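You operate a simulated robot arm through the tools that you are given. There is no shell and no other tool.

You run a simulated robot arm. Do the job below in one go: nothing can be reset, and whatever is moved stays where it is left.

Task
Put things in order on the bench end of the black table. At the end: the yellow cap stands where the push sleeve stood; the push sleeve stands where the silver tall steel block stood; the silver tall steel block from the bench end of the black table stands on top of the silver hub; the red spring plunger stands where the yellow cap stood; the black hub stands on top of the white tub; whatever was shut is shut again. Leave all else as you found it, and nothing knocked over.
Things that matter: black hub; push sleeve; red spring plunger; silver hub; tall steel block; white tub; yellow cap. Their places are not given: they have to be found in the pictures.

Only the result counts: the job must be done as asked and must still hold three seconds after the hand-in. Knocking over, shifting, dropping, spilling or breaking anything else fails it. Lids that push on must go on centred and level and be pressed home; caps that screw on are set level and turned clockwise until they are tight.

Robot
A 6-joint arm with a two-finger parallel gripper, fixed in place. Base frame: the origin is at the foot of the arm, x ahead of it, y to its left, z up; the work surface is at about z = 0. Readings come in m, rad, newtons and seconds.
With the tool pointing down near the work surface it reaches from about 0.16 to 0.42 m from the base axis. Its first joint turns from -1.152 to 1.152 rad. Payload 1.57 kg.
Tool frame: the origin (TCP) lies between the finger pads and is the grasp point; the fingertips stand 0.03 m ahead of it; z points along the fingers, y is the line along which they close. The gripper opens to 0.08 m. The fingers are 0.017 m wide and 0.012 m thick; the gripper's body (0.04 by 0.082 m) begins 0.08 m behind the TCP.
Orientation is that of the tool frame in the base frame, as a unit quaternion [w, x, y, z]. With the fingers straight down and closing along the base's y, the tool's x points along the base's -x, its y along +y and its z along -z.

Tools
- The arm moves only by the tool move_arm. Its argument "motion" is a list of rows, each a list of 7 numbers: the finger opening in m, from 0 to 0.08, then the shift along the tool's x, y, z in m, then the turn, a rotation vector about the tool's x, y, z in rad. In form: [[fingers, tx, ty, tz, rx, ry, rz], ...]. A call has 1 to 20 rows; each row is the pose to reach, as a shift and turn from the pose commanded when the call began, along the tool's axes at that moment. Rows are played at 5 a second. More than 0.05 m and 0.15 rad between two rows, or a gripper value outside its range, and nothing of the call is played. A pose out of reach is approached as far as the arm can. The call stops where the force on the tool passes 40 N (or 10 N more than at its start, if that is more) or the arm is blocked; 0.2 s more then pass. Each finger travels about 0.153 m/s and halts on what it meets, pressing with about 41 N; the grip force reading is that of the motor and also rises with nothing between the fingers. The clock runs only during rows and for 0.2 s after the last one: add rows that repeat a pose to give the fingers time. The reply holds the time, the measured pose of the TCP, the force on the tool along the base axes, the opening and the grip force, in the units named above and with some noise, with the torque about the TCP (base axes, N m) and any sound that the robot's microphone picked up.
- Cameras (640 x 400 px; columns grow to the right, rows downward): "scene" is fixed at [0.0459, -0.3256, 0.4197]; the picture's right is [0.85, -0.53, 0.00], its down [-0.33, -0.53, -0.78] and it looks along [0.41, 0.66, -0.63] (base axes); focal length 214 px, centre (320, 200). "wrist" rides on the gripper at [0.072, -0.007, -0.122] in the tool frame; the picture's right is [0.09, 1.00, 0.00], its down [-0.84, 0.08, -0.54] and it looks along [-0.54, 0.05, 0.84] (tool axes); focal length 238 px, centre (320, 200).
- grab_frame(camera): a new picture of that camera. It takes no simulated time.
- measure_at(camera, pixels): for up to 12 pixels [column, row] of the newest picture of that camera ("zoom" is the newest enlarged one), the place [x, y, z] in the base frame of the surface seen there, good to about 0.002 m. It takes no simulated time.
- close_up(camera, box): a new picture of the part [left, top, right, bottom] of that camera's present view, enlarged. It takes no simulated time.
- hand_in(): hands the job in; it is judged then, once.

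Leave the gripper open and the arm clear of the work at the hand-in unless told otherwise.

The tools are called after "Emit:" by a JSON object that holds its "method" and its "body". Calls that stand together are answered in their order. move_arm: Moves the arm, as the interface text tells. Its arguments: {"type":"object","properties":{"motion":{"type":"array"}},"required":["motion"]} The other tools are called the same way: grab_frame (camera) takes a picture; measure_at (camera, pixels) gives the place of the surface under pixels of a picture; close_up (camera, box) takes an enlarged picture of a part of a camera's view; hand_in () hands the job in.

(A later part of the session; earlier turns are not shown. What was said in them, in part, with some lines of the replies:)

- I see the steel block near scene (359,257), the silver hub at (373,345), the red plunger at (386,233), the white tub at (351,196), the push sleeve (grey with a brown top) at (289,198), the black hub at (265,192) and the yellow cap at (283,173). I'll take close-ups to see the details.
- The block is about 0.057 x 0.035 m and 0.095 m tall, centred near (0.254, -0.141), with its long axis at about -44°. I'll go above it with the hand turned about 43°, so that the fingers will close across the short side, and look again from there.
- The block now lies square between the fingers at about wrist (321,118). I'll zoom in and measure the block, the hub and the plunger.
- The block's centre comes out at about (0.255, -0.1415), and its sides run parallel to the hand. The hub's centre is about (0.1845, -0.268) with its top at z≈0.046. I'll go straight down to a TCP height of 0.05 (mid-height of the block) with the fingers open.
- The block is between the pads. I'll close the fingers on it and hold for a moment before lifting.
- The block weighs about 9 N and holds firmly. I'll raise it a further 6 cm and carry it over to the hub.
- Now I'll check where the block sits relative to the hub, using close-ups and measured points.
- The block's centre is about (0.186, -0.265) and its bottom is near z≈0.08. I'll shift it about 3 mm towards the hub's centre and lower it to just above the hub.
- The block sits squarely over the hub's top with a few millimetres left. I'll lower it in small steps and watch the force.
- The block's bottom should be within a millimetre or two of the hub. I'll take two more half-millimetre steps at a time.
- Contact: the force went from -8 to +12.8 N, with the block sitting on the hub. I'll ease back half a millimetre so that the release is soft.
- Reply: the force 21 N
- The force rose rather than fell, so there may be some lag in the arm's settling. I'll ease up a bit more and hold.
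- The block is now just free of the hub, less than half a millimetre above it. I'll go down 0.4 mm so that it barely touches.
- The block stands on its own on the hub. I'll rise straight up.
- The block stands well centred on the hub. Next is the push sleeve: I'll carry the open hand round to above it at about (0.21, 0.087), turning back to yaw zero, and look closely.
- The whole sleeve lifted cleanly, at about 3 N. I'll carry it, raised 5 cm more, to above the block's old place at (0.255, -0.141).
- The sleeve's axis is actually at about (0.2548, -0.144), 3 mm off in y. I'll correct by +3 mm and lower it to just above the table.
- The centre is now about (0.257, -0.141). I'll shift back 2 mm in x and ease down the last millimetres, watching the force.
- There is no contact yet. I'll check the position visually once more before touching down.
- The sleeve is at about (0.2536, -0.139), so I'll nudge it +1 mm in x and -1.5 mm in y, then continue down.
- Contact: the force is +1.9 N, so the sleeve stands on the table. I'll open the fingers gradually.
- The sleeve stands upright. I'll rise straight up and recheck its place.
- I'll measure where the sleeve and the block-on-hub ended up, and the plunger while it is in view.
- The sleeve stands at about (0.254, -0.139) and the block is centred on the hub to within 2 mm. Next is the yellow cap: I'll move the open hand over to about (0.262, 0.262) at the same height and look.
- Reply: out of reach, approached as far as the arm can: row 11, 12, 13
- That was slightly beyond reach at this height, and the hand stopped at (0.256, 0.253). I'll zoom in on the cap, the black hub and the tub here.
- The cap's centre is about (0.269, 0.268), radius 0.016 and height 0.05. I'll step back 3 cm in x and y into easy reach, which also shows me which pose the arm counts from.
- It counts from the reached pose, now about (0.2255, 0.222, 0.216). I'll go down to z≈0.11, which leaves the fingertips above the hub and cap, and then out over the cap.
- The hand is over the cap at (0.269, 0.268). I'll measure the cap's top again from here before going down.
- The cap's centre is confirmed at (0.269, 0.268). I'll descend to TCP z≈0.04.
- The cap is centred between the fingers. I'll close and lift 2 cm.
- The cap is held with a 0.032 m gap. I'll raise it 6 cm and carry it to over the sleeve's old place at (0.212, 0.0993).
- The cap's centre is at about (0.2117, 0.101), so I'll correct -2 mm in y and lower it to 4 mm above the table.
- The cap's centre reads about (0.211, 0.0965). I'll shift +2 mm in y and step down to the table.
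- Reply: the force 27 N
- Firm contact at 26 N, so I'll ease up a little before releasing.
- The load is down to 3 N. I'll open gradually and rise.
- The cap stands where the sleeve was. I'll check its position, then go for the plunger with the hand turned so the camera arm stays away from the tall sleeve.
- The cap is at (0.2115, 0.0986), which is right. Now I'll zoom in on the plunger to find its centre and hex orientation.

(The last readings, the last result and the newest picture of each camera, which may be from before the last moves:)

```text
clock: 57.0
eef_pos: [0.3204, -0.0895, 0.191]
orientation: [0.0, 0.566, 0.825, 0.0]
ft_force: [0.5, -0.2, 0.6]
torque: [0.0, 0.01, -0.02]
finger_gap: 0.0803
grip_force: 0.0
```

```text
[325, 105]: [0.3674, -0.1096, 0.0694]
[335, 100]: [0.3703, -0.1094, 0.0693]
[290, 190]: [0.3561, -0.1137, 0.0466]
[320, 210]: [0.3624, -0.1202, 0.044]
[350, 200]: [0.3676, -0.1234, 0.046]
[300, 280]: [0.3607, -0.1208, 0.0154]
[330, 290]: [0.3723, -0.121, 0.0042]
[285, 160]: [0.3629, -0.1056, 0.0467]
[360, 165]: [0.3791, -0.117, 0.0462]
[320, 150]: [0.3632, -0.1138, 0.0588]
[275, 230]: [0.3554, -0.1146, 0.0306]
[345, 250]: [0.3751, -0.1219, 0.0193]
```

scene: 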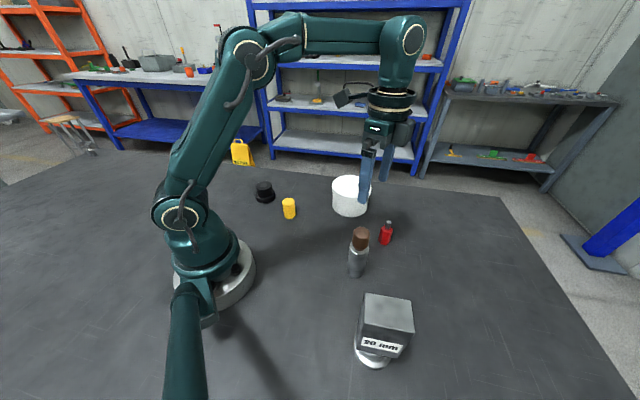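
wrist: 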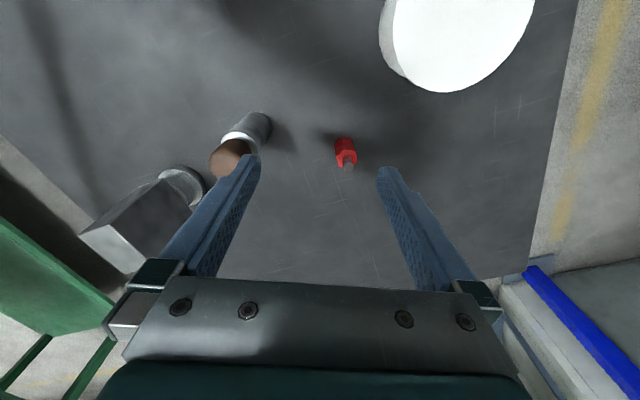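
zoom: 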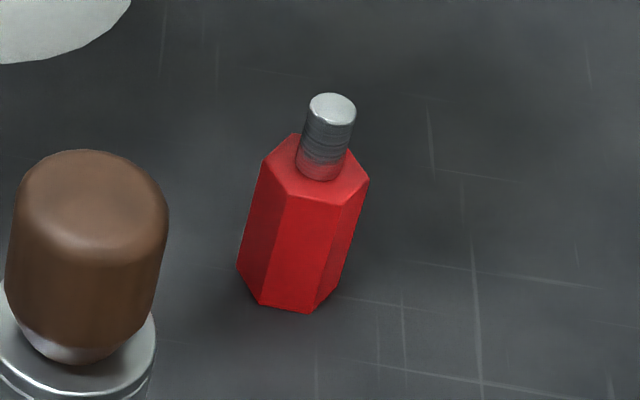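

The plunger's axis is near (0.368, -0.111), with the red hex body up to z≈0.046 and the plunger top at 0.069. I'll measure the corners of the hex's top face to align the fingers to its flats.

Emit:
{"method": "close_up", "body": {"camera": "wrist", "box": [325, 125, 370, 180]}}

Emit:
{"method": "measure_at", "body": {"camera": "zoom", "pixels": [[242, 228], [298, 179], [374, 192], [390, 258], [263, 297], [330, 305], [225, 138], [277, 88], [349, 105], [250, 180], [335, 150], [330, 315]]}}

```text
7.27 times, centred on (348, 152) of wrist
```

zoom: 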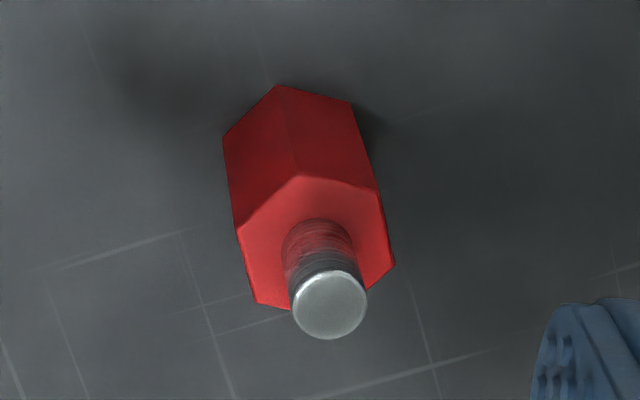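

```text
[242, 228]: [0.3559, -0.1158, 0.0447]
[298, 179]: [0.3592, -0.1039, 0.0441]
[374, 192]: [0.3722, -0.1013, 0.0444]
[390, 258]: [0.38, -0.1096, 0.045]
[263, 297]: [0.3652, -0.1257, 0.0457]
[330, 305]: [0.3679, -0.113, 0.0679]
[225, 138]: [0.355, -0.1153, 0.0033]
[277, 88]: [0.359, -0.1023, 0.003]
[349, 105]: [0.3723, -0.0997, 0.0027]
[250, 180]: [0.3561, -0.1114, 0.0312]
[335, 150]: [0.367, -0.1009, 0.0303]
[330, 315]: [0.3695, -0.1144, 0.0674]
```

The hex is centred at (0.368, -0.113), about 0.0217 m across the flats, with a flat's normal at 44°. I'll turn the hand -0.40 rad to match, go down to z≈0.12 and out over the plunger.

Emit:
{"method": "move_arm", "body": {"motion": [[0.08, 0, 0, 0.025, 0, 0, -0.13], [0.08, 0, 0, 0.05, 0, 0, -0.27], [0.08, 0, 0, 0.07, 0, 0, -0.4], [0.08, -0.0195, 0.018, 0.07, 0, 0, -0.4], [0.08, -0.0389, 0.0361, 0.07, 0, 0, -0.4], [0.08, -0.0389, 0.0361, 0.07, 0, 0, -0.4], [0.08, -0.0389, 0.0361, 0.07, 0, 0, -0.4]]}}

Emit:
{"method": "grab_frame", "body": {"camera": "wrist"}}

Emit:
{"method": "close_up", "body": {"camera": "wrist", "box": [280, 100, 360, 190]}}

Emit:
{"method": "close_up", "body": {"camera": "scene", "box": [330, 180, 430, 280]}}

```text
clock: 58.6
eef_pos: [0.3665, -0.1122, 0.1213]
orientation: [0.0, 0.39, 0.921, -0.001]
ft_force: [-0.1, 0.7, 0.8]
torque: [-0.05, 0.04, 0.02]
finger_gap: 0.0798
grip_force: 0.1
```

```text
taken
```

wrist: 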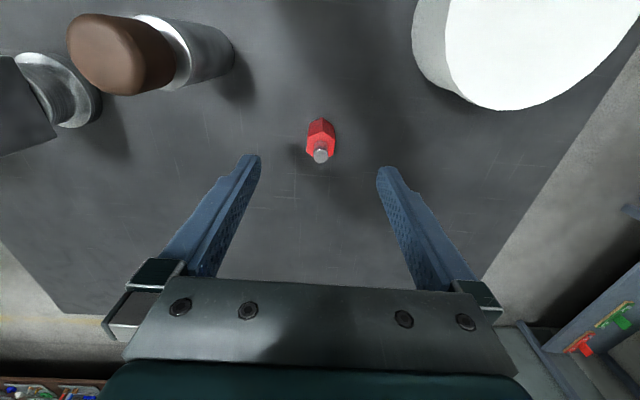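

```text
4.44 times, centred on (320, 145) of wrist
```

zoom: 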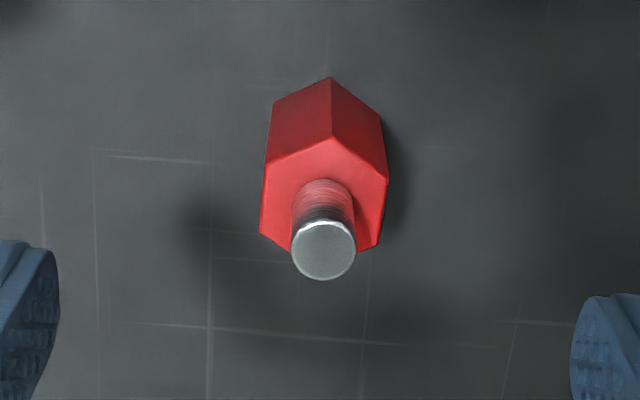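

```text
4.00 times, centred on (380, 230) of scene
```

zoom: 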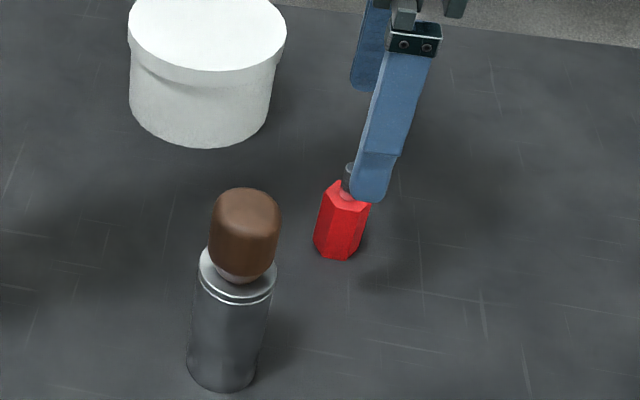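

The flats are parallel to the fingers now. I'll measure its centre again from here.

Emit:
{"method": "measure_at", "body": {"camera": "wrist", "pixels": [[320, 157], [320, 153], [307, 140], [334, 142], [322, 132], [307, 150], [333, 154], [322, 120]]}}

Emit:
{"method": "close_up", "body": {"camera": "wrist", "box": [300, 110, 345, 170]}}

Emit:
{"method": "measure_at", "body": {"camera": "zoom", "pixels": [[323, 300], [237, 180], [335, 135], [415, 195], [232, 270], [400, 290], [300, 305], [350, 300], [323, 280], [323, 330]]}}

```text
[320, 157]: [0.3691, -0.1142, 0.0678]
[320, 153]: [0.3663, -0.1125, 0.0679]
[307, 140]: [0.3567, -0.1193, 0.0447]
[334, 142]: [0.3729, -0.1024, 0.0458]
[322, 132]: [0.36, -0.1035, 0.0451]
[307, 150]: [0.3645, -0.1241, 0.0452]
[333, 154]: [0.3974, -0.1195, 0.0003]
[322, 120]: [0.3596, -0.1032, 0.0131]
```

```text
6.67 times, centred on (322, 140) of wrist
```

zoom: 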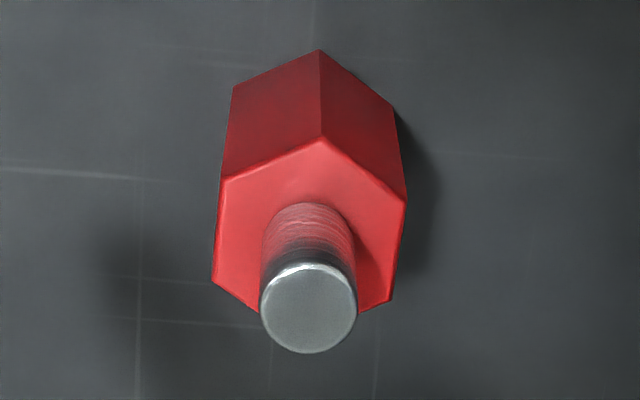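

```text
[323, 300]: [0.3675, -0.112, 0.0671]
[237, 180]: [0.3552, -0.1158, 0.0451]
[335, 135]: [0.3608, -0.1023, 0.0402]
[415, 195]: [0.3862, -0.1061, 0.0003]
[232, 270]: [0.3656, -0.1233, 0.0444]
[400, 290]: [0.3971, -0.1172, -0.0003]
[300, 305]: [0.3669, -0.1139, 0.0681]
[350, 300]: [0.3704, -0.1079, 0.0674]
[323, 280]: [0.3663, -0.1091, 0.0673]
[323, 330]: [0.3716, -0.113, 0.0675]
```

The axis is at (0.368, -0.113) and the hand is within 2 mm. I'll adjust and descend to TCP z≈0.037, where the fingers reach only the red body.

Emit:
{"method": "move_arm", "body": {"motion": [[0.08, -0.0015, 0, 0.025, 0, 0, 0], [0.08, -0.0015, 0, 0.05, 0, 0, 0], [0.08, -0.0015, 0, 0.075, 0, 0, 0], [0.08, -0.0015, 0, 0.084, 0, 0, 0], [0.08, -0.0015, 0, 0.084, 0, 0, 0]]}}

Emit:
{"method": "grab_frame", "body": {"camera": "wrist"}}

Emit:
{"method": "close_up", "body": {"camera": "scene", "box": [330, 180, 430, 280]}}

```text
clock: 59.8
eef_pos: [0.3679, -0.1146, 0.0394]
orientation: [0.001, 0.389, 0.921, 0.0]
ft_force: [-0.4, -0.1, -0.3]
torque: [-0.01, -0.01, -0.02]
finger_gap: 0.0799
grip_force: 0.0
```

```text
taken
```

wrist: 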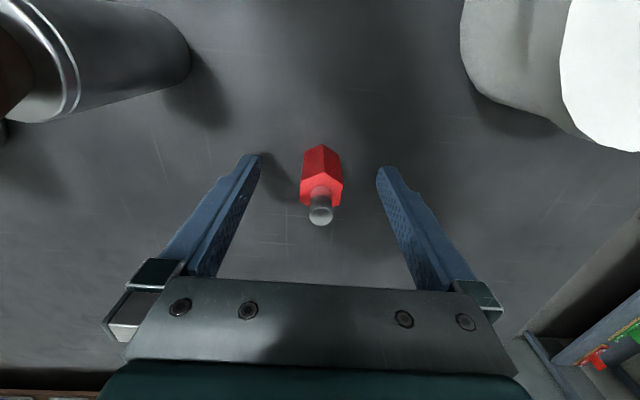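

```text
4.00 times, centred on (380, 230) of scene
```

zoom: 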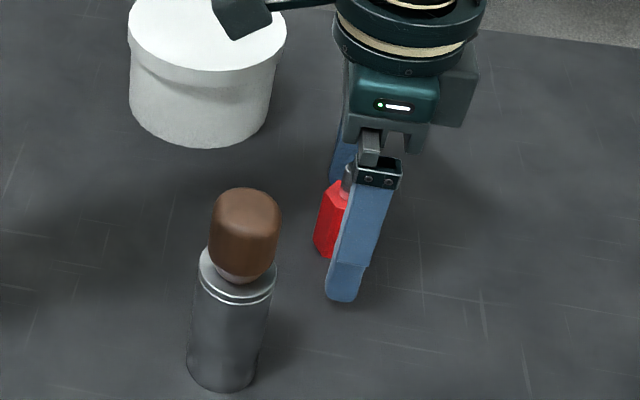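

The plunger is centred between the fingers, so I'll close and lift 2 cm.

Emit:
{"method": "move_arm", "body": {"motion": [[0.05, 0, 0, 0, 0, 0, 0], [0.025, 0, 0, 0, 0, 0, 0], [0.0, 0, 0, 0, 0, 0, 0], [0.0, 0, 0, 0, 0, 0, 0], [0.0, 0, 0, -0.005, 0, 0, 0], [0.0, 0, 0, -0.02, 0, 0, 0], [0.0, 0, 0, -0.02, 0, 0, 0]]}}

Emit:
{"method": "grab_frame", "body": {"camera": "wrist"}}

Emit:
{"method": "close_up", "body": {"camera": "scene", "box": [330, 180, 430, 280]}}

```text
clock: 61.4
eef_pos: [0.3671, -0.1158, 0.0581]
orientation: [0.0, 0.39, 0.921, 0.001]
ft_force: [0.6, -0.5, -1.1]
torque: [-0.02, 0.02, -0.02]
finger_gap: 0.0238
grip_force: 36.0
```

```text
taken
```

wrist: 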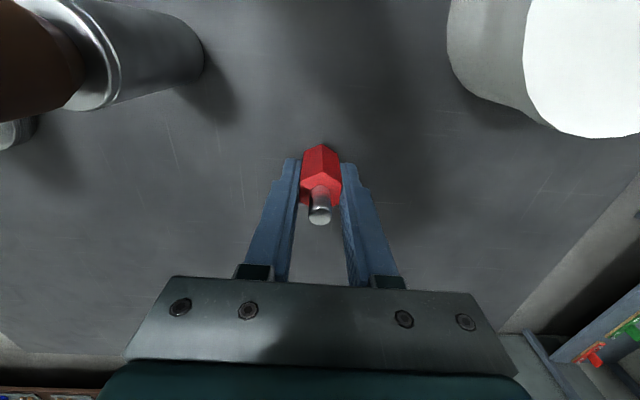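

```text
4.00 times, centred on (380, 230) of scene
```

zoom: 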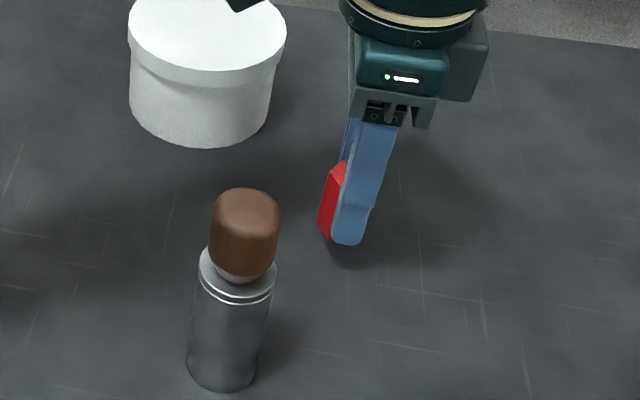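

The plunger is held on its flats. I'll raise it, bring it in towards the base away from the tub, and carry it round to over the cap's old place at (0.269, 0.268), turning the hand back to yaw zero on the way.

Emit:
{"method": "move_arm", "body": {"motion": [[0.0, 0, 0, -0.03, 0, 0, 0], [0.0, 0, 0, -0.05, 0, 0, 0], [0.0, 0.0204, 0.0038, -0.065, 0, 0, -0.05], [0.0, 0.0408, 0.0075, -0.08, 0, 0, -0.1], [0.0, 0.0834, 0.0211, -0.1, 0, 0, -0.2], [0.0, 0.1247, 0.0403, -0.1, 0, 0, -0.3], [0.0, 0.1633, 0.0637, -0.1, 0, 0, -0.4], [0.0, 0.2017, 0.0872, -0.1, 0, 0, -0.5], [0.0, 0.2403, 0.1107, -0.1, 0, 0, -0.6], [0.0, 0.2781, 0.1335, -0.1, 0, 0, -0.7], [0.0, 0.3118, 0.1591, -0.085, 0, 0, -0.8], [0.0, 0.334, 0.1793, -0.07, 0, 0, -0.8], [0.0, 0.3434, 0.1955, -0.06, 0, 0, -0.8], [0.0, 0.3434, 0.1955, -0.06, 0, 0, -0.8], [0.0, 0.3434, 0.1955, -0.06, 0, 0, -0.8]]}}

Emit:
{"method": "grab_frame", "body": {"camera": "wrist"}}

Emit:
{"method": "grab_frame", "body": {"camera": "scene"}}

```text
clock: 64.6
eef_pos: [0.2699, 0.2678, 0.1178]
orientation: [0.001, 0.001, 1.0, 0.001]
ft_force: [-0.4, 0.0, -1.2]
torque: [0.0, 0.0, 0.0]
finger_gap: 0.0239
grip_force: 35.7
```

```text
taken
```

wrist: 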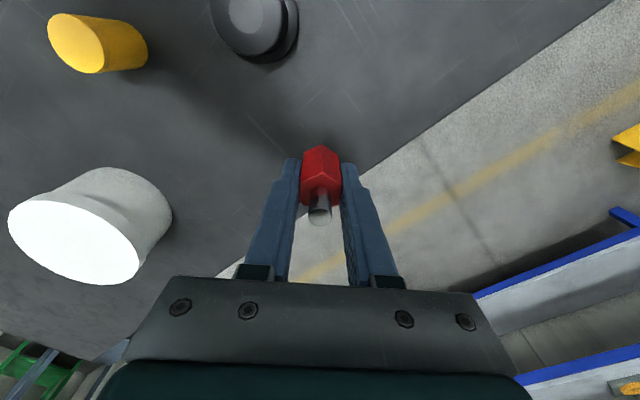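

```text
taken
```

scene: 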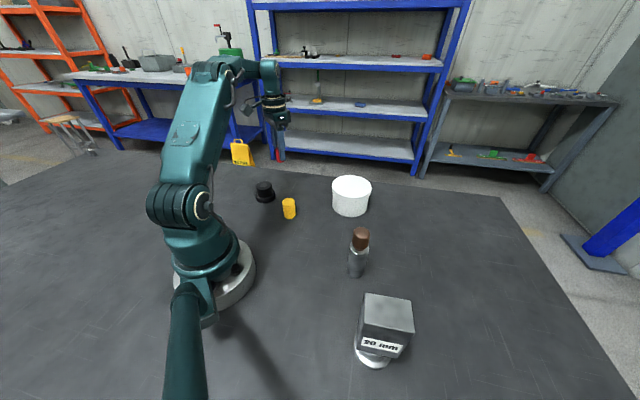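

The hand is at (0.2699, 0.2678). I'll check the plunger's axis in the grip.

Emit:
{"method": "close_up", "body": {"camera": "wrist", "box": [295, 135, 345, 230]}}

Emit:
{"method": "measure_at", "body": {"camera": "zoom", "pixels": [[318, 335], [310, 340], [300, 180], [330, 185], [320, 60], [260, 180], [390, 190], [275, 130], [365, 130], [320, 120]]}}

```text
4.21 times, centred on (320, 182) of wrist
```

zoom: 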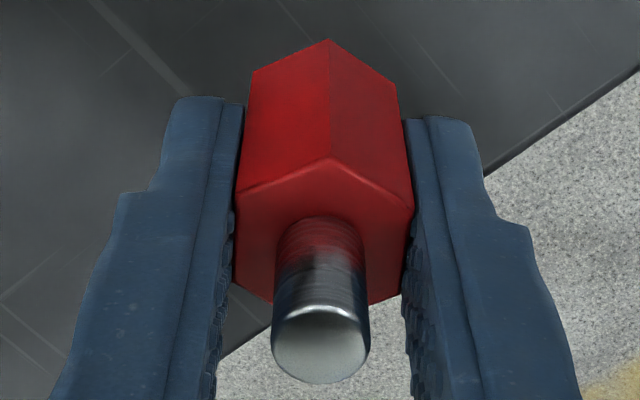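

```text
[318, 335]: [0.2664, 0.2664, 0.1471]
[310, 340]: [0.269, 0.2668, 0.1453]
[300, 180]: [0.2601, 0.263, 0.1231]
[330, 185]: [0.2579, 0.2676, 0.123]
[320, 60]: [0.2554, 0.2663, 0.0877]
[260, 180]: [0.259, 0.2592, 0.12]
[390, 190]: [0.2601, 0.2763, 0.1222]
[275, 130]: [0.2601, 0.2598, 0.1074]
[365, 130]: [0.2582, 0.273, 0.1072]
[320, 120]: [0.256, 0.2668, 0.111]
```

The axis is at about (0.269, 0.267), on target. I'll lower it to about 5 mm above the table.

Emit:
{"method": "move_arm", "body": {"motion": [[0.0, 0, 0.0005, 0.02, 0, 0, 0], [0.0, 0, 0.0005, 0.045, 0, 0, 0], [0.0, 0, 0.0005, 0.065, 0, 0, 0], [0.0, 0, 0.0005, 0.074, 0, 0, 0], [0.0, 0, 0.0005, 0.074, 0, 0, 0], [0.0, 0, 0.0005, 0.074, 0, 0, 0]]}}

Emit:
{"method": "close_up", "body": {"camera": "scene", "box": [240, 130, 330, 210]}}

Emit:
{"method": "grab_frame", "body": {"camera": "wrist"}}

Emit:
{"method": "measure_at", "body": {"camera": "wrist", "pixels": [[320, 155], [321, 165], [323, 150], [305, 160], [338, 160], [318, 177], [324, 178], [320, 216]]}}

```text
clock: 66.0
eef_pos: [0.2683, 0.2683, 0.0445]
orientation: [0.0, 0.001, 1.0, 0.001]
ft_force: [0.0, 0.4, -2.6]
torque: [0.01, -0.01, -0.01]
finger_gap: 0.0237
grip_force: 36.1
```

```text
5.00 times, centred on (285, 170) of scene
```

zoom: 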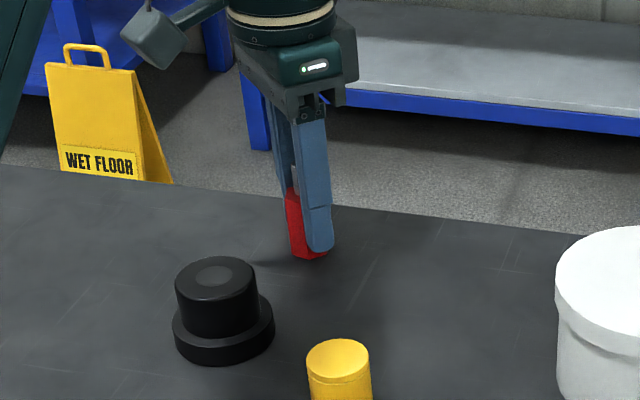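

```text
taken
```

wrist: 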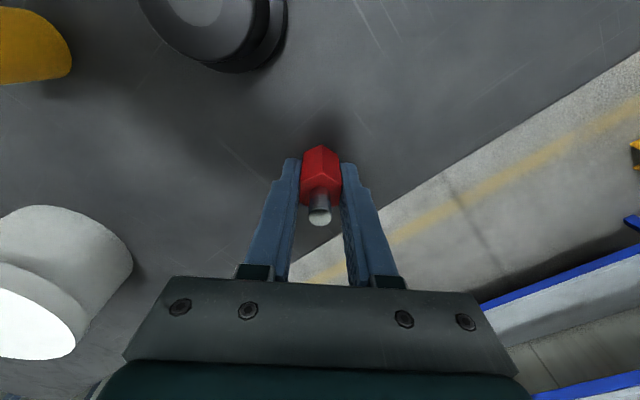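

```text
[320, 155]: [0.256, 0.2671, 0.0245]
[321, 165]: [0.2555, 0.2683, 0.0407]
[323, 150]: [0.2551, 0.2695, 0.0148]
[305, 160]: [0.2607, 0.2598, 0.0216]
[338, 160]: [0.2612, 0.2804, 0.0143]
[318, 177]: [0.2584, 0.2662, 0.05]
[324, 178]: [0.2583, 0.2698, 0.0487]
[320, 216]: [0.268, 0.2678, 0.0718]
```

The axis is at about (0.269, 0.268). I'll step down to touch.

Emit:
{"method": "move_arm", "body": {"motion": [[0.0, 0, 0, 0.001, 0, 0, 0], [0.0, 0, 0, 0.002, 0, 0, 0], [0.0, 0, 0, 0.003, 0, 0, 0], [0.0, 0, 0, 0.003, 0, 0, 0]]}}

```text
clock: 67.0
eef_pos: [0.2683, 0.2691, 0.0427]
orientation: [0.0, 0.001, 1.0, -0.001]
ft_force: [-1.4, -0.9, -0.9]
torque: [0.03, -0.02, -0.01]
finger_gap: 0.0237
grip_force: 35.9
```

Emit:
{"method": "move_arm", "body": {"motion": [[0.0, 0, 0, 0.0006, 0, 0, 0], [0.0, 0, 0, 0.0012, 0, 0, 0], [0.0, 0, 0, 0.0012, 0, 0, 0]]}}

```text
clock: 67.8
eef_pos: [0.2702, 0.2693, 0.0404]
orientation: [0.0, 0.002, 1.0, 0.0]
ft_force: [-0.2, -0.6, 1.4]
torque: [-0.01, -0.01, 0.01]
finger_gap: 0.024
grip_force: 35.7
```

Possibly just touching (+1.4 N). I'll take a half millimetre more to be sure.

Emit:
{"method": "move_arm", "body": {"motion": [[0.0, 0, 0, 0.0004, 0, 0, 0], [0.0, 0, 0, 0.0004, 0, 0, 0], [0.0, 0, 0, 0.0004, 0, 0, 0]]}}

```text
clock: 68.6
eef_pos: [0.2698, 0.2677, 0.0403]
orientation: [0.001, 0.0, 1.0, 0.0]
ft_force: [1.9, -0.7, 2.5]
torque: [-0.05, -0.02, 0.02]
finger_gap: 0.024
grip_force: 35.8
```

It's in light contact at 2.5 N. I'll open gradually.

Emit:
{"method": "move_arm", "body": {"motion": [[0.0245, 0, 0, 0, 0, 0, 0], [0.028, 0, 0, 0, 0, 0, 0], [0.034, 0, 0, 0, 0, 0, 0], [0.045, 0, 0, 0, 0, 0, 0], [0.06, 0, 0, 0, 0, 0, 0], [0.08, 0, 0, 0, 0, 0, 0], [0.08, 0, 0, 0, 0, 0, 0]]}}

Emit:
{"method": "grab_frame", "body": {"camera": "wrist"}}

Emit:
{"method": "close_up", "body": {"camera": "scene", "box": [240, 130, 330, 210]}}

```text
clock: 70.2
eef_pos: [0.2692, 0.2685, 0.0404]
orientation: [0.001, 0.0, 1.0, 0.0]
ft_force: [-0.4, 0.1, -0.6]
torque: [-0.02, 0.03, 0.02]
finger_gap: 0.08
grip_force: 0.1
```

```text
taken
```

wrist: 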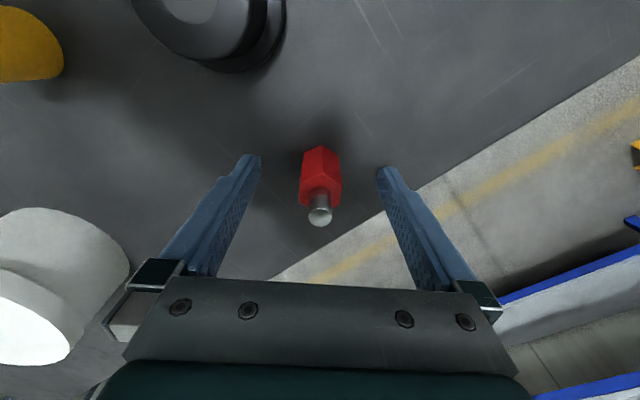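

```text
5.00 times, centred on (285, 170) of scene
```

zoom: 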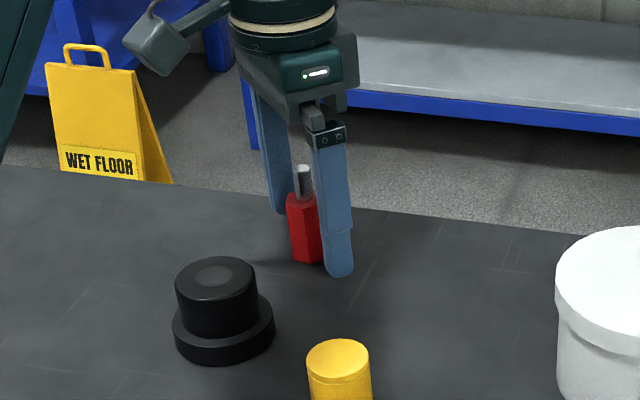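

The plunger stands where the cap was. I'll rise 8 cm, back off towards the base, and survey the black hub and the tub.

Emit:
{"method": "move_arm", "body": {"motion": [[0.08, 0, 0, -0.01, 0, 0, 0], [0.08, 0, 0, -0.04, 0, 0, 0], [0.08, 0, 0, -0.08, 0, 0, 0], [0.08, 0.02, -0.01, -0.1, 0, 0, 0], [0.08, 0.05, -0.03, -0.12, 0, 0, 0], [0.08, 0.08, -0.055, -0.14, 0, 0, 0], [0.08, 0.08, -0.055, -0.15, 0, 0, 0], [0.08, 0.08, -0.055, -0.15, 0, 0, 0]]}}

Emit:
{"method": "grab_frame", "body": {"camera": "wrist"}}

Emit:
{"method": "grab_frame", "body": {"camera": "scene"}}

Emit:
{"method": "close_up", "body": {"camera": "scene", "box": [320, 165, 384, 220]}}

Emit:
{"method": "measure_at", "body": {"camera": "zoom", "pixels": [[185, 150], [455, 175], [310, 85], [320, 225], [250, 95], [400, 105], [220, 205], [420, 225], [315, 150], [200, 120], [445, 140]]}}

```text
clock: 72.0
eef_pos: [0.1902, 0.2135, 0.1912]
orientation: [0.001, 0.0, 1.0, 0.0]
ft_force: [-0.4, 0.8, 0.3]
torque: [0.0, -0.03, -0.03]
finger_gap: 0.08
grip_force: 0.1
```

```text
taken
```

wrist: 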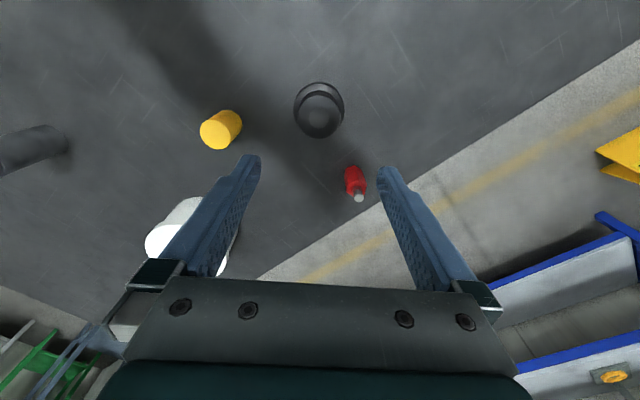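

```text
taken
```

scene: 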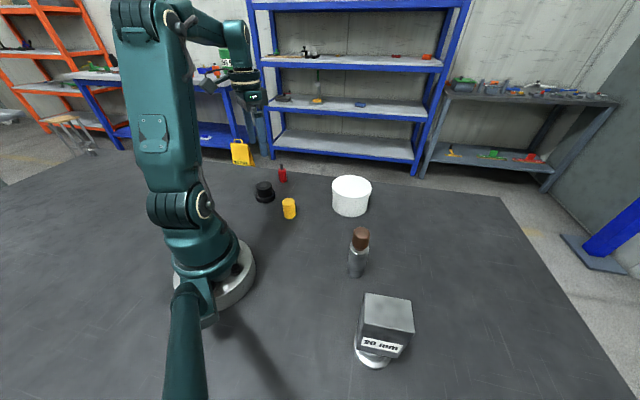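

```text
7.27 times, centred on (352, 192) of scene
```

zoom: 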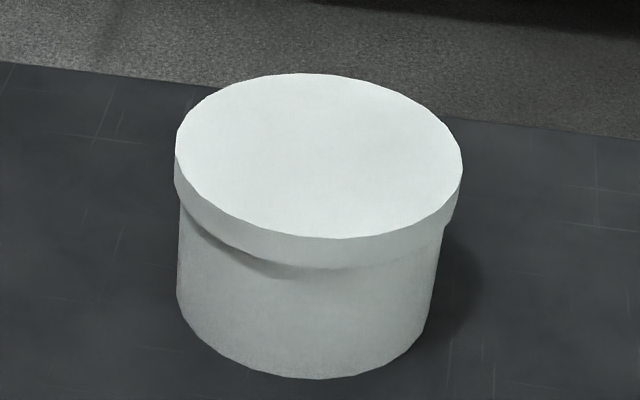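

```text
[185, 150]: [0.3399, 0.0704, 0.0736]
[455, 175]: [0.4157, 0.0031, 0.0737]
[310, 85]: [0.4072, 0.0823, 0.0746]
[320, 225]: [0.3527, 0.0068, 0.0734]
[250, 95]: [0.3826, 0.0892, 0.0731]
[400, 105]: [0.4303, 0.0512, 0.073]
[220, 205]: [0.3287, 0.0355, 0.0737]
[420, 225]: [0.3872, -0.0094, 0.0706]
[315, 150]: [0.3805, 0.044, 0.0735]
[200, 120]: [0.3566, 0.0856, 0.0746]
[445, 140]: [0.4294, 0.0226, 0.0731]
```

The tub's lid centre comes to about (0.3805, 0.041), radius 0.05, top z≈0.073. The lid appears shut and stays so. Next I'll measure the black hub from directly above.

Emit:
{"method": "close_up", "body": {"camera": "wrist", "box": [280, 70, 375, 205]}}

Emit:
{"method": "measure_at", "body": {"camera": "zoom", "pixels": [[313, 150], [254, 150], [372, 148], [312, 97], [315, 195], [250, 90], [312, 60], [372, 85], [313, 125], [400, 375], [260, 120], [370, 120]]}}

```text
2.96 times, centred on (328, 138) of wrist
```

zoom: 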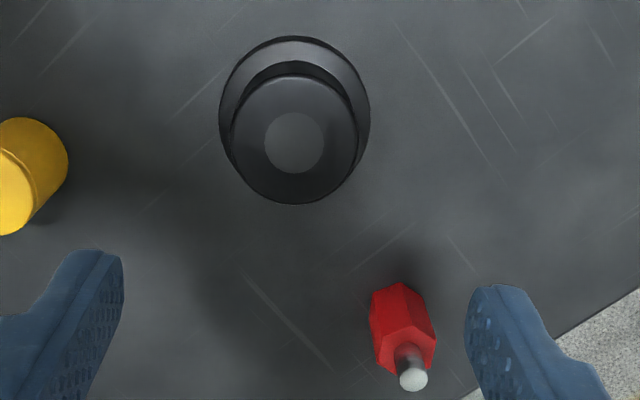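

```text
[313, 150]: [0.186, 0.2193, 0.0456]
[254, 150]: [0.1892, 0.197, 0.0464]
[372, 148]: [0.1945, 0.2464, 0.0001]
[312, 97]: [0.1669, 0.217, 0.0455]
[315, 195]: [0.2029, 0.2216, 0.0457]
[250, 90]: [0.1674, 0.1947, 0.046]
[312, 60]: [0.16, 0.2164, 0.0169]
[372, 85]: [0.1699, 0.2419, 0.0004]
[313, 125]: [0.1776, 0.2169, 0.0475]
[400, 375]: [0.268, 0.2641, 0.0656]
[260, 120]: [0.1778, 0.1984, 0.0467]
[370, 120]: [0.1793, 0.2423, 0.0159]
```

The hub's centre is about (0.184, 0.211), top radius 0.023, flange top z≈0.017. I'll centre over it and descend to TCP z≈0.054, so the fingertips stay 7 mm above the flange.

Emit:
{"method": "move_arm", "body": {"motion": [[0.08, 0.0057, -0.0025, 0.0, 0, 0, 0], [0.08, 0.0057, -0.0025, 0.035, 0, 0, 0], [0.08, 0.0057, -0.0025, 0.07, 0, 0, 0], [0.08, 0.0057, -0.0025, 0.105, 0, 0, 0], [0.08, 0.0057, -0.0025, 0.125, 0, 0, 0], [0.08, 0.0057, -0.0025, 0.137, 0, 0, 0], [0.08, 0.0057, -0.0025, 0.137, 0, 0, 0]]}}

Emit:
{"method": "grab_frame", "body": {"camera": "wrist"}}

Emit:
{"method": "close_up", "body": {"camera": "scene", "box": [225, 140, 315, 220]}}

```text
clock: 73.6
eef_pos: [0.1858, 0.2125, 0.0525]
orientation: [0.0, 0.0, 1.0, 0.0]
ft_force: [0.9, 0.0, 0.5]
torque: [-0.03, -0.01, 0.02]
finger_gap: 0.0799
grip_force: 0.1
```

```text
taken
```

wrist: 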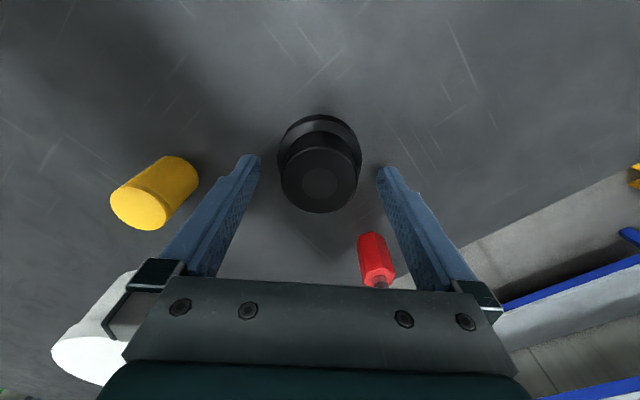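

```text
5.00 times, centred on (270, 180) of scene
```

zoom: 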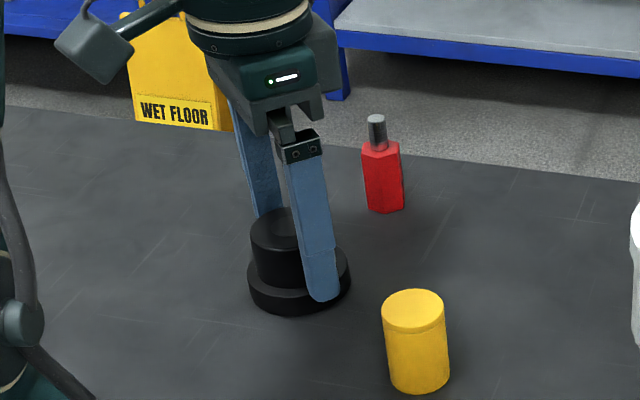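

The hub is centred between the fingers with the tips above the flange. I'll close and lift 2 cm.

Emit:
{"method": "move_arm", "body": {"motion": [[0.06, 0, 0, 0, 0, 0, 0], [0.04, 0, 0, 0, 0, 0, 0], [0.0, 0, 0, 0, 0, 0, 0], [0.0, 0, 0, 0, 0, 0, 0], [0.0, 0, 0, -0.005, 0, 0, 0], [0.0, 0, 0, -0.02, 0, 0, 0], [0.0, 0, 0, -0.02, 0, 0, 0]]}}

Emit:
{"method": "grab_frame", "body": {"camera": "wrist"}}

Emit:
{"method": "close_up", "body": {"camera": "scene", "box": [225, 140, 315, 220]}}

```text
clock: 75.2
eef_pos: [0.1843, 0.21, 0.0732]
orientation: [-0.001, 0.001, 1.0, 0.0]
ft_force: [0.0, 0.5, -5.6]
torque: [-0.01, 0.02, -0.02]
finger_gap: 0.0471
grip_force: 41.4
```

```text
taken
```

wrist: 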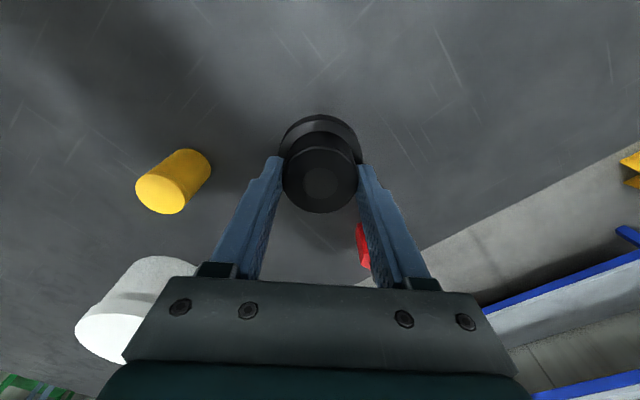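

```text
5.00 times, centred on (270, 180) of scene
```

zoom: 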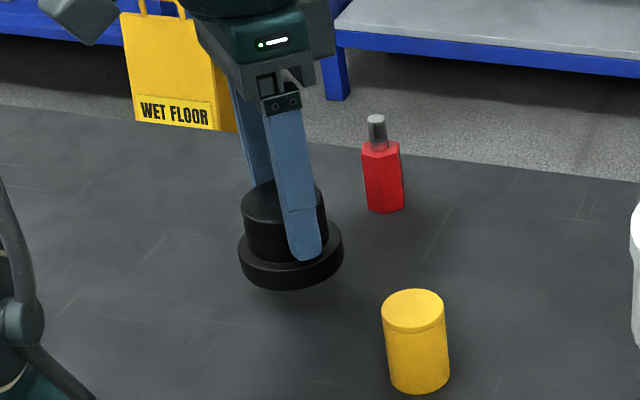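

The hub is held firmly, weighing about 5.6 N. I'll raise it and carry it over to the tub's centre with its underside about 2 cm above the lid.

Emit:
{"method": "move_arm", "body": {"motion": [[0.0, 0, 0, -0.03, 0, 0, 0], [0.0, 0, 0, -0.06, 0, 0, 0], [0.0, 0, 0, -0.078, 0, 0, 0], [0.0, -0.0246, -0.0213, -0.078, 0, 0, 0], [0.0, -0.0491, -0.0425, -0.078, 0, 0, 0], [0.0, -0.0737, -0.0638, -0.078, 0, 0, 0], [0.0, -0.0982, -0.085, -0.078, 0, 0, 0], [0.0, -0.1228, -0.1063, -0.078, 0, 0, 0], [0.0, -0.1474, -0.1275, -0.078, 0, 0, 0], [0.0, -0.172, -0.1488, -0.078, 0, 0, 0], [0.0, -0.1965, -0.17, -0.078, 0, 0, 0], [0.0, -0.1965, -0.17, -0.078, 0, 0, 0], [0.0, -0.1965, -0.17, -0.078, 0, 0, 0]]}}

Emit:
{"method": "grab_frame", "body": {"camera": "wrist"}}

Emit:
{"method": "close_up", "body": {"camera": "scene", "box": [300, 130, 410, 230]}}

```text
clock: 78.0
eef_pos: [0.3785, 0.0425, 0.15]
orientation: [-0.001, 0.001, 1.0, 0.0]
ft_force: [-0.6, 0.2, -5.4]
torque: [-0.03, 0.0, 0.01]
finger_gap: 0.047
grip_force: 40.6
```

```text
taken
```

wrist: 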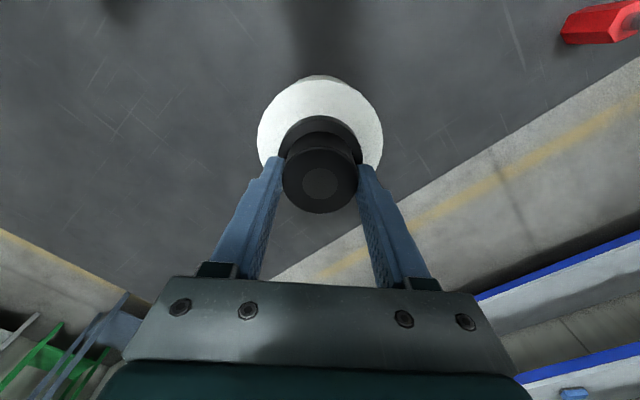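

```text
4.00 times, centred on (355, 180) of scene
```

zoom: 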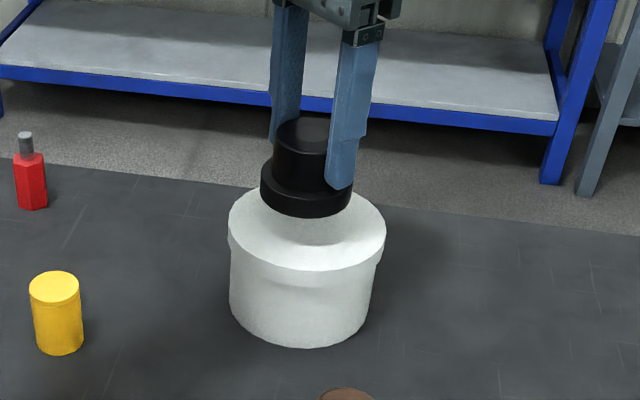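

The hub is over the tub. I'll measure the lid's edges and the hub's edges from this view to centre it.

Emit:
{"method": "measure_at", "body": {"camera": "wrist", "pixels": [[261, 135], [380, 135], [318, 84], [275, 105], [362, 105], [320, 183], [285, 183], [355, 183], [320, 118], [283, 145], [358, 145], [320, 205]]}}

Emit:
{"method": "measure_at", "body": {"camera": "zoom", "pixels": [[232, 215], [382, 235], [300, 262], [262, 190], [305, 212], [300, 130], [300, 165], [320, 205], [270, 205], [250, 250], [350, 255]]}}

```text
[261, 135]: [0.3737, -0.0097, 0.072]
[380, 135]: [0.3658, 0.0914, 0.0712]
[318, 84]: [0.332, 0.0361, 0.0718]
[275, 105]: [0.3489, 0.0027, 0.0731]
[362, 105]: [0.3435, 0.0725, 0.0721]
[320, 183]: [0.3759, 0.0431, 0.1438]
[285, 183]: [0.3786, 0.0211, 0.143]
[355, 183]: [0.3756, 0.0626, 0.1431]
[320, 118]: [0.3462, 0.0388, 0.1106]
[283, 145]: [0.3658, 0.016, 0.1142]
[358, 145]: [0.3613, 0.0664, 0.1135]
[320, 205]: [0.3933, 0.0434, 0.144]
```

```text
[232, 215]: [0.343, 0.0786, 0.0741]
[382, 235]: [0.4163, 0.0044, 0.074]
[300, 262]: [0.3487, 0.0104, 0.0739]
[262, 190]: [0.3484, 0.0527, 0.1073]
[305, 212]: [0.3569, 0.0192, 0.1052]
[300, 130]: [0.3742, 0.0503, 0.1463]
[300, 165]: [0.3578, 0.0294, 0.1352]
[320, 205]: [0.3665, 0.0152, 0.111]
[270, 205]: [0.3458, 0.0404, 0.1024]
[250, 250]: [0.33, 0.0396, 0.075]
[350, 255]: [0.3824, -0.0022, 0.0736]
```

The hub's centre is at (0.378, 0.0415) and the lid's centre at about (0.3812, 0.041). I'll shift 3 mm outward and lower 16 mm.

Emit:
{"method": "move_arm", "body": {"motion": [[0.0, -0.003, 0, 0.004, 0, 0, 0], [0.0, -0.003, 0, 0.008, 0, 0, 0], [0.0, -0.003, 0, 0.012, 0, 0, 0], [0.0, -0.003, 0, 0.016, 0, 0, 0], [0.0, -0.003, 0, 0.016, 0, 0, 0]]}}

Emit:
{"method": "grab_frame", "body": {"camera": "wrist"}}

Emit:
{"method": "measure_at", "body": {"camera": "wrist", "pixels": [[320, 118], [283, 145], [358, 145], [320, 183], [320, 105], [318, 90], [262, 140], [382, 140], [288, 183], [352, 183]]}}

Emit:
{"method": "close_up", "body": {"camera": "scene", "box": [300, 130, 410, 230]}}

```text
clock: 79.2
eef_pos: [0.3826, 0.0423, 0.135]
orientation: [0.001, 0.001, 1.0, 0.0]
ft_force: [0.3, -0.5, -5.4]
torque: [0.01, -0.02, 0.03]
finger_gap: 0.0469
grip_force: 40.7
```

```text
taken
```

wrist: 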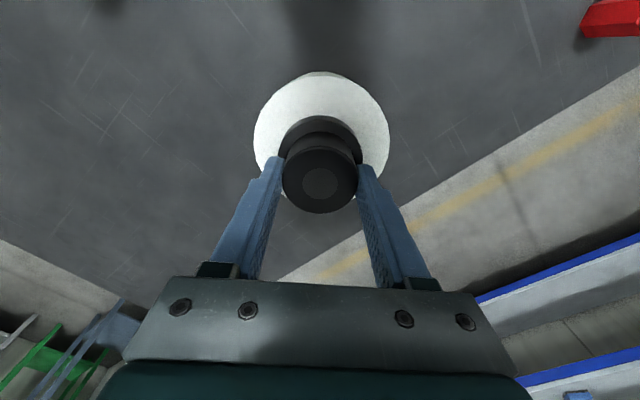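

```text
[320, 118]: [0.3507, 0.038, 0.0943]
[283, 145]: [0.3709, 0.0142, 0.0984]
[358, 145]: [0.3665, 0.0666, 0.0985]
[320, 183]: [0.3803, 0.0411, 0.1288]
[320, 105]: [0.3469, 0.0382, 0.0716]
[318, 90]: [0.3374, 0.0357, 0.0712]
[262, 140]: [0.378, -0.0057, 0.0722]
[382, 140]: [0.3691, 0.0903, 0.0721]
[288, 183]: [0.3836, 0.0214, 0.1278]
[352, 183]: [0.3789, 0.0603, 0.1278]
```

```text
4.00 times, centred on (355, 180) of scene
```

zoom: 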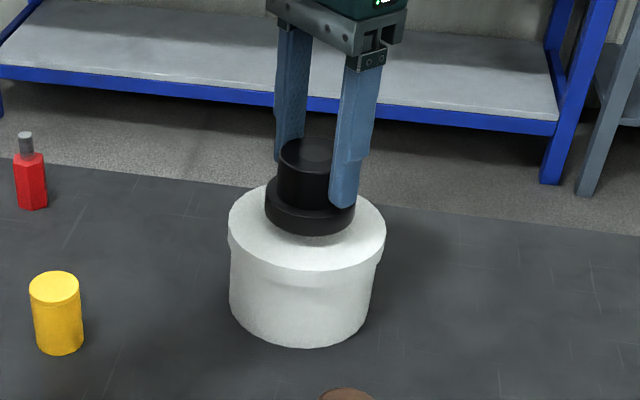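

The hub is centred to within 2 mm, with about 9 mm left to the lid. I'll lower 6 mm and then go in small steps.

Emit:
{"method": "move_arm", "body": {"motion": [[0.0, 0, 0, 0.002, 0, 0, 0], [0.0, 0, 0, 0.004, 0, 0, 0], [0.0, 0, 0, 0.006, 0, 0, 0], [0.0, 0, 0, 0.006, 0, 0, 0]]}}

```text
clock: 80.2
eef_pos: [0.3827, 0.0397, 0.1295]
orientation: [0.0, 0.001, 1.0, 0.0]
ft_force: [0.2, 0.1, -5.9]
torque: [-0.03, 0.01, 0.0]
finger_gap: 0.0469
grip_force: 40.7
```

Emit:
{"method": "move_arm", "body": {"motion": [[0.0, 0, 0, 0.0007, 0, 0, 0], [0.0, 0, 0, 0.0014, 0, 0, 0], [0.0, 0, 0, 0.0014, 0, 0, 0]]}}

```text
clock: 81.0
eef_pos: [0.3829, 0.0416, 0.1274]
orientation: [0.0, 0.0, 1.0, 0.0]
ft_force: [-0.5, -0.3, -6.1]
torque: [-0.01, 0.01, 0.01]
finger_gap: 0.0468
grip_force: 40.8
```

Emit:
{"method": "move_arm", "body": {"motion": [[0.0, 0, 0, 0.0006, 0, 0, 0], [0.0, 0, 0, 0.0012, 0, 0, 0], [0.0, 0, 0, 0.0012, 0, 0, 0]]}}

```text
clock: 81.8
eef_pos: [0.3838, 0.0414, 0.128]
orientation: [0.0, 0.001, 1.0, 0.0]
ft_force: [0.9, 1.2, -5.3]
torque: [-0.01, 0.0, 0.01]
finger_gap: 0.0468
grip_force: 40.9
```

Emit:
{"method": "move_arm", "body": {"motion": [[0.0, 0, 0, 0.0005, 0, 0, 0], [0.0, 0, 0, 0.001, 0, 0, 0], [0.0, 0, 0, 0.001, 0, 0, 0]]}}

```text
clock: 82.6
eef_pos: [0.3836, 0.0409, 0.1252]
orientation: [0.001, 0.001, 1.0, 0.001]
ft_force: [0.4, -0.1, -4.7]
torque: [0.0, 0.01, -0.02]
finger_gap: 0.0468
grip_force: 41.1
```

The force is -4.7 N, so it may be nearing contact. I'll take smaller steps.

Emit:
{"method": "move_arm", "body": {"motion": [[0.0, 0, 0, 0.0004, 0, 0, 0], [0.0, 0, 0, 0.0004, 0, 0, 0], [0.0, 0, 0, 0.0004, 0, 0, 0]]}}

Emit:
{"method": "close_up", "body": {"camera": "scene", "box": [310, 145, 400, 215]}}

```text
clock: 83.4
eef_pos: [0.3842, 0.0419, 0.1245]
orientation: [0.0, 0.001, 1.0, 0.0]
ft_force: [-0.2, 0.3, -3.9]
torque: [0.02, -0.01, 0.0]
finger_gap: 0.047
grip_force: 41.2
```

```text
5.71 times, centred on (355, 180) of scene
```

zoom: 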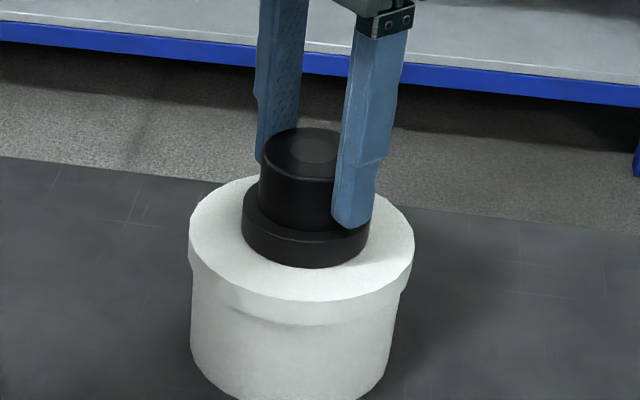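

The force is -3.9 N; I'll take another 0.4 mm.

Emit:
{"method": "move_arm", "body": {"motion": [[0.0, 0, 0, 0.0004, 0, 0, 0], [0.0, 0, 0, 0.0004, 0, 0, 0], [0.0, 0, 0, 0.0004, 0, 0, 0]]}}

```text
clock: 84.2
eef_pos: [0.3839, 0.0419, 0.1251]
orientation: [0.001, 0.001, 1.0, 0.0]
ft_force: [-0.4, -4.0, 4.6]
torque: [0.01, 0.24, 0.03]
finger_gap: 0.0467
grip_force: 40.2
```

Contact is confirmed, with about 10 N on the lid. I'll ease back 0.3 mm.

Emit:
{"method": "move_arm", "body": {"motion": [[0.0, 0, 0, -0.0003, 0, 0, 0], [0.0, 0, 0, -0.0003, 0, 0, 0], [0.0, 0, 0, -0.0003, 0, 0, 0]]}}

```text
clock: 85.0
eef_pos: [0.3833, 0.0415, 0.1247]
orientation: [0.0, 0.001, 1.0, 0.001]
ft_force: [2.0, -2.4, 2.1]
torque: [-0.11, -0.08, -0.02]
finger_gap: 0.0467
grip_force: 41.1
```

Now the load is light, so I'll open the fingers gradually.

Emit:
{"method": "move_arm", "body": {"motion": [[0.0472, 0, 0, 0, 0, 0, 0], [0.05, 0, 0, 0, 0, 0, 0], [0.055, 0, 0, 0, 0, 0, 0], [0.062, 0, 0, 0, 0, 0, 0], [0.07, 0, 0, 0, 0, 0, 0], [0.08, 0, 0, 0, 0, 0, 0], [0.08, 0, 0, 0, 0, 0, 0]]}}

Emit:
{"method": "grab_frame", "body": {"camera": "wrist"}}

Emit:
{"method": "close_up", "body": {"camera": "scene", "box": [310, 145, 400, 215]}}

```text
clock: 86.6
eef_pos: [0.3844, 0.042, 0.1243]
orientation: [0.0, 0.002, 1.0, 0.0]
ft_force: [-0.4, -0.3, 0.0]
torque: [0.01, -0.01, 0.0]
finger_gap: 0.0803
grip_force: 0.0
```

```text
taken
```

wrist: 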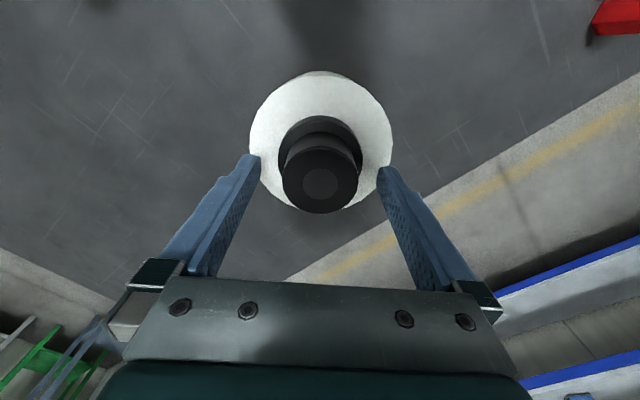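

```text
5.71 times, centred on (355, 180) of scene
```

zoom: 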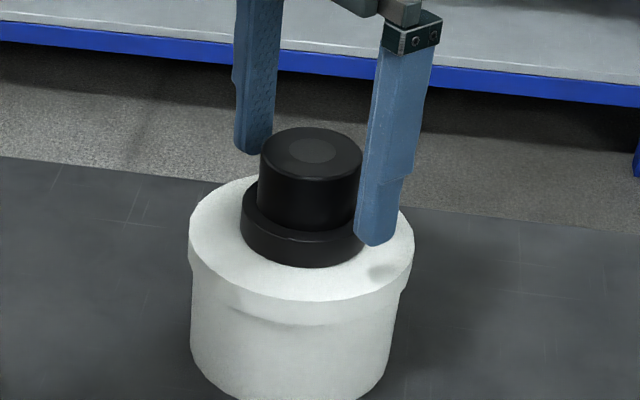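

The hub stands on the lid's centre. I'll rise, then draw back towards the base while continuing up.

Emit:
{"method": "move_arm", "body": {"motion": [[0.08, 0, 0, -0.008, 0, 0, 0], [0.08, 0, 0, -0.02, 0, 0, 0], [0.08, 0.003, 0, -0.032, 0, 0, 0], [0.08, 0.012, 0, -0.05, 0, 0, 0], [0.08, 0.03, 0, -0.07, 0, 0, 0], [0.08, 0.06, 0, -0.09, 0, 0, 0], [0.08, 0.1, 0, -0.1, 0, 0, 0], [0.08, 0.13, 0, -0.1, 0, 0, 0], [0.08, 0.13, 0, -0.1, 0, 0, 0]]}}

Emit:
{"method": "grab_frame", "body": {"camera": "wrist"}}

Emit:
{"method": "grab_frame", "body": {"camera": "scene"}}

```text
clock: 88.6
eef_pos: [0.2515, 0.0407, 0.2255]
orientation: [0.0, 0.0, 1.0, 0.0]
ft_force: [-0.4, -0.4, -0.2]
torque: [0.03, 0.0, 0.0]
finger_gap: 0.0802
grip_force: 0.1
```

```text
taken
```

wrist: 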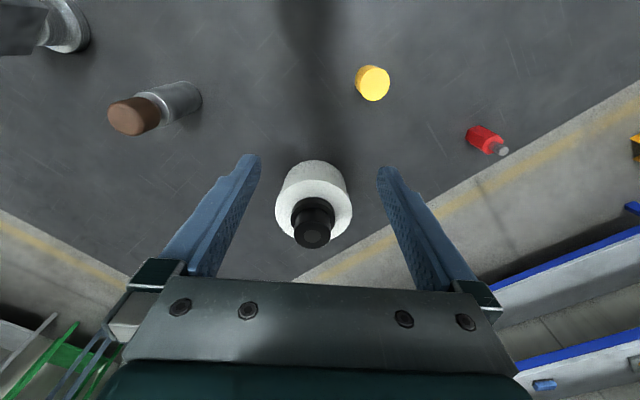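

```text
taken
```

scene: 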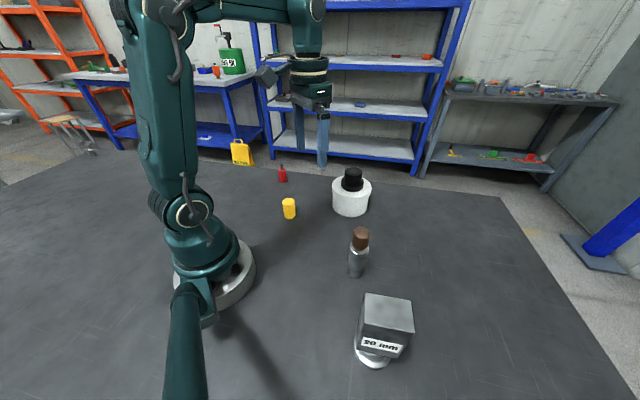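

Everything is in place. I'll check with final close-ups of each part of the bench.

Emit:
{"method": "close_up", "body": {"camera": "scene", "box": [265, 155, 385, 230]}}

Emit:
{"method": "close_up", "body": {"camera": "scene", "box": [325, 215, 435, 375]}}

Emit:
{"method": "measure_at", "body": {"camera": "scene", "pixels": [[352, 172], [352, 188], [289, 202], [282, 166], [283, 177], [360, 234], [357, 262], [388, 312], [372, 362]]}}

```text
5.33 times, centred on (325, 192) of scene
```

zoom: 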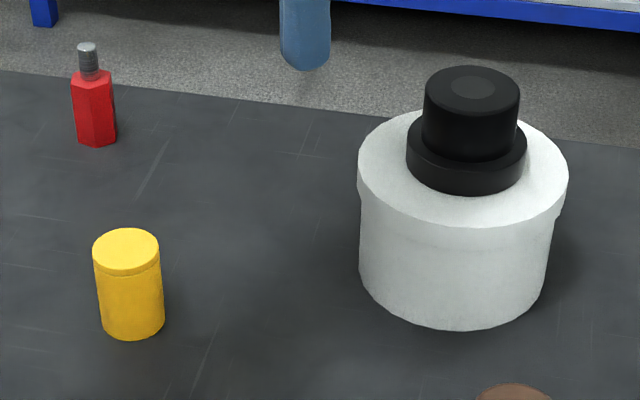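

```text
2.50 times, centred on (380, 295) of scene
```

zoom: 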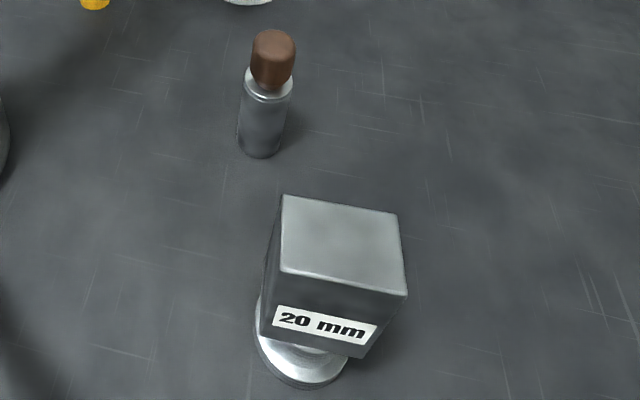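

```text
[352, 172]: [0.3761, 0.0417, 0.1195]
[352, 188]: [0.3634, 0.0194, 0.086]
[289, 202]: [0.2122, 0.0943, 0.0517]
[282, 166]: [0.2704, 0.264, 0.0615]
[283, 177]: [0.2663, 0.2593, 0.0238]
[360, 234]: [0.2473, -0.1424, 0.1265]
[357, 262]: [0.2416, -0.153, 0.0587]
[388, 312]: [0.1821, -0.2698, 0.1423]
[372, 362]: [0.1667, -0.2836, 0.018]
```

All pieces stand upright in their places: block on the silver hub, sleeve at the block's old place, cap at the sleeve's, plunger at the cap's, and black hub on the shut tub. The gripper is open and the arm is clear, so I'm handing in.

Emit:
{"method": "hand_in", "body": {}}

```text
The job is handed in.
```

The bench is in order and the job is handed in; I don't have the verdict yet. In the last pictures everything stood upright, the gripper was open and the arm was clear.

| Item | Where it is now | Offset from target |
|---|---|---|
| Steel block | on top of the silver hub | about 2 mm off the hub's centre |
| Push sleeve | where the block stood | about 2 mm |
| Yellow cap | where the sleeve stood | within about 1 mm |
| Red spring plunger | where the cap stood | within about 1 mm |
| Black hub | on top of the white tub's lid | about 2 mm off the lid's centre |

These offsets come from camera measurements that are good to about 2 mm.

I never opened the tub's lid, and the sleeve moved in one piece with its brown knob on. The silver hub showed no sign of moving when I set the block on it.
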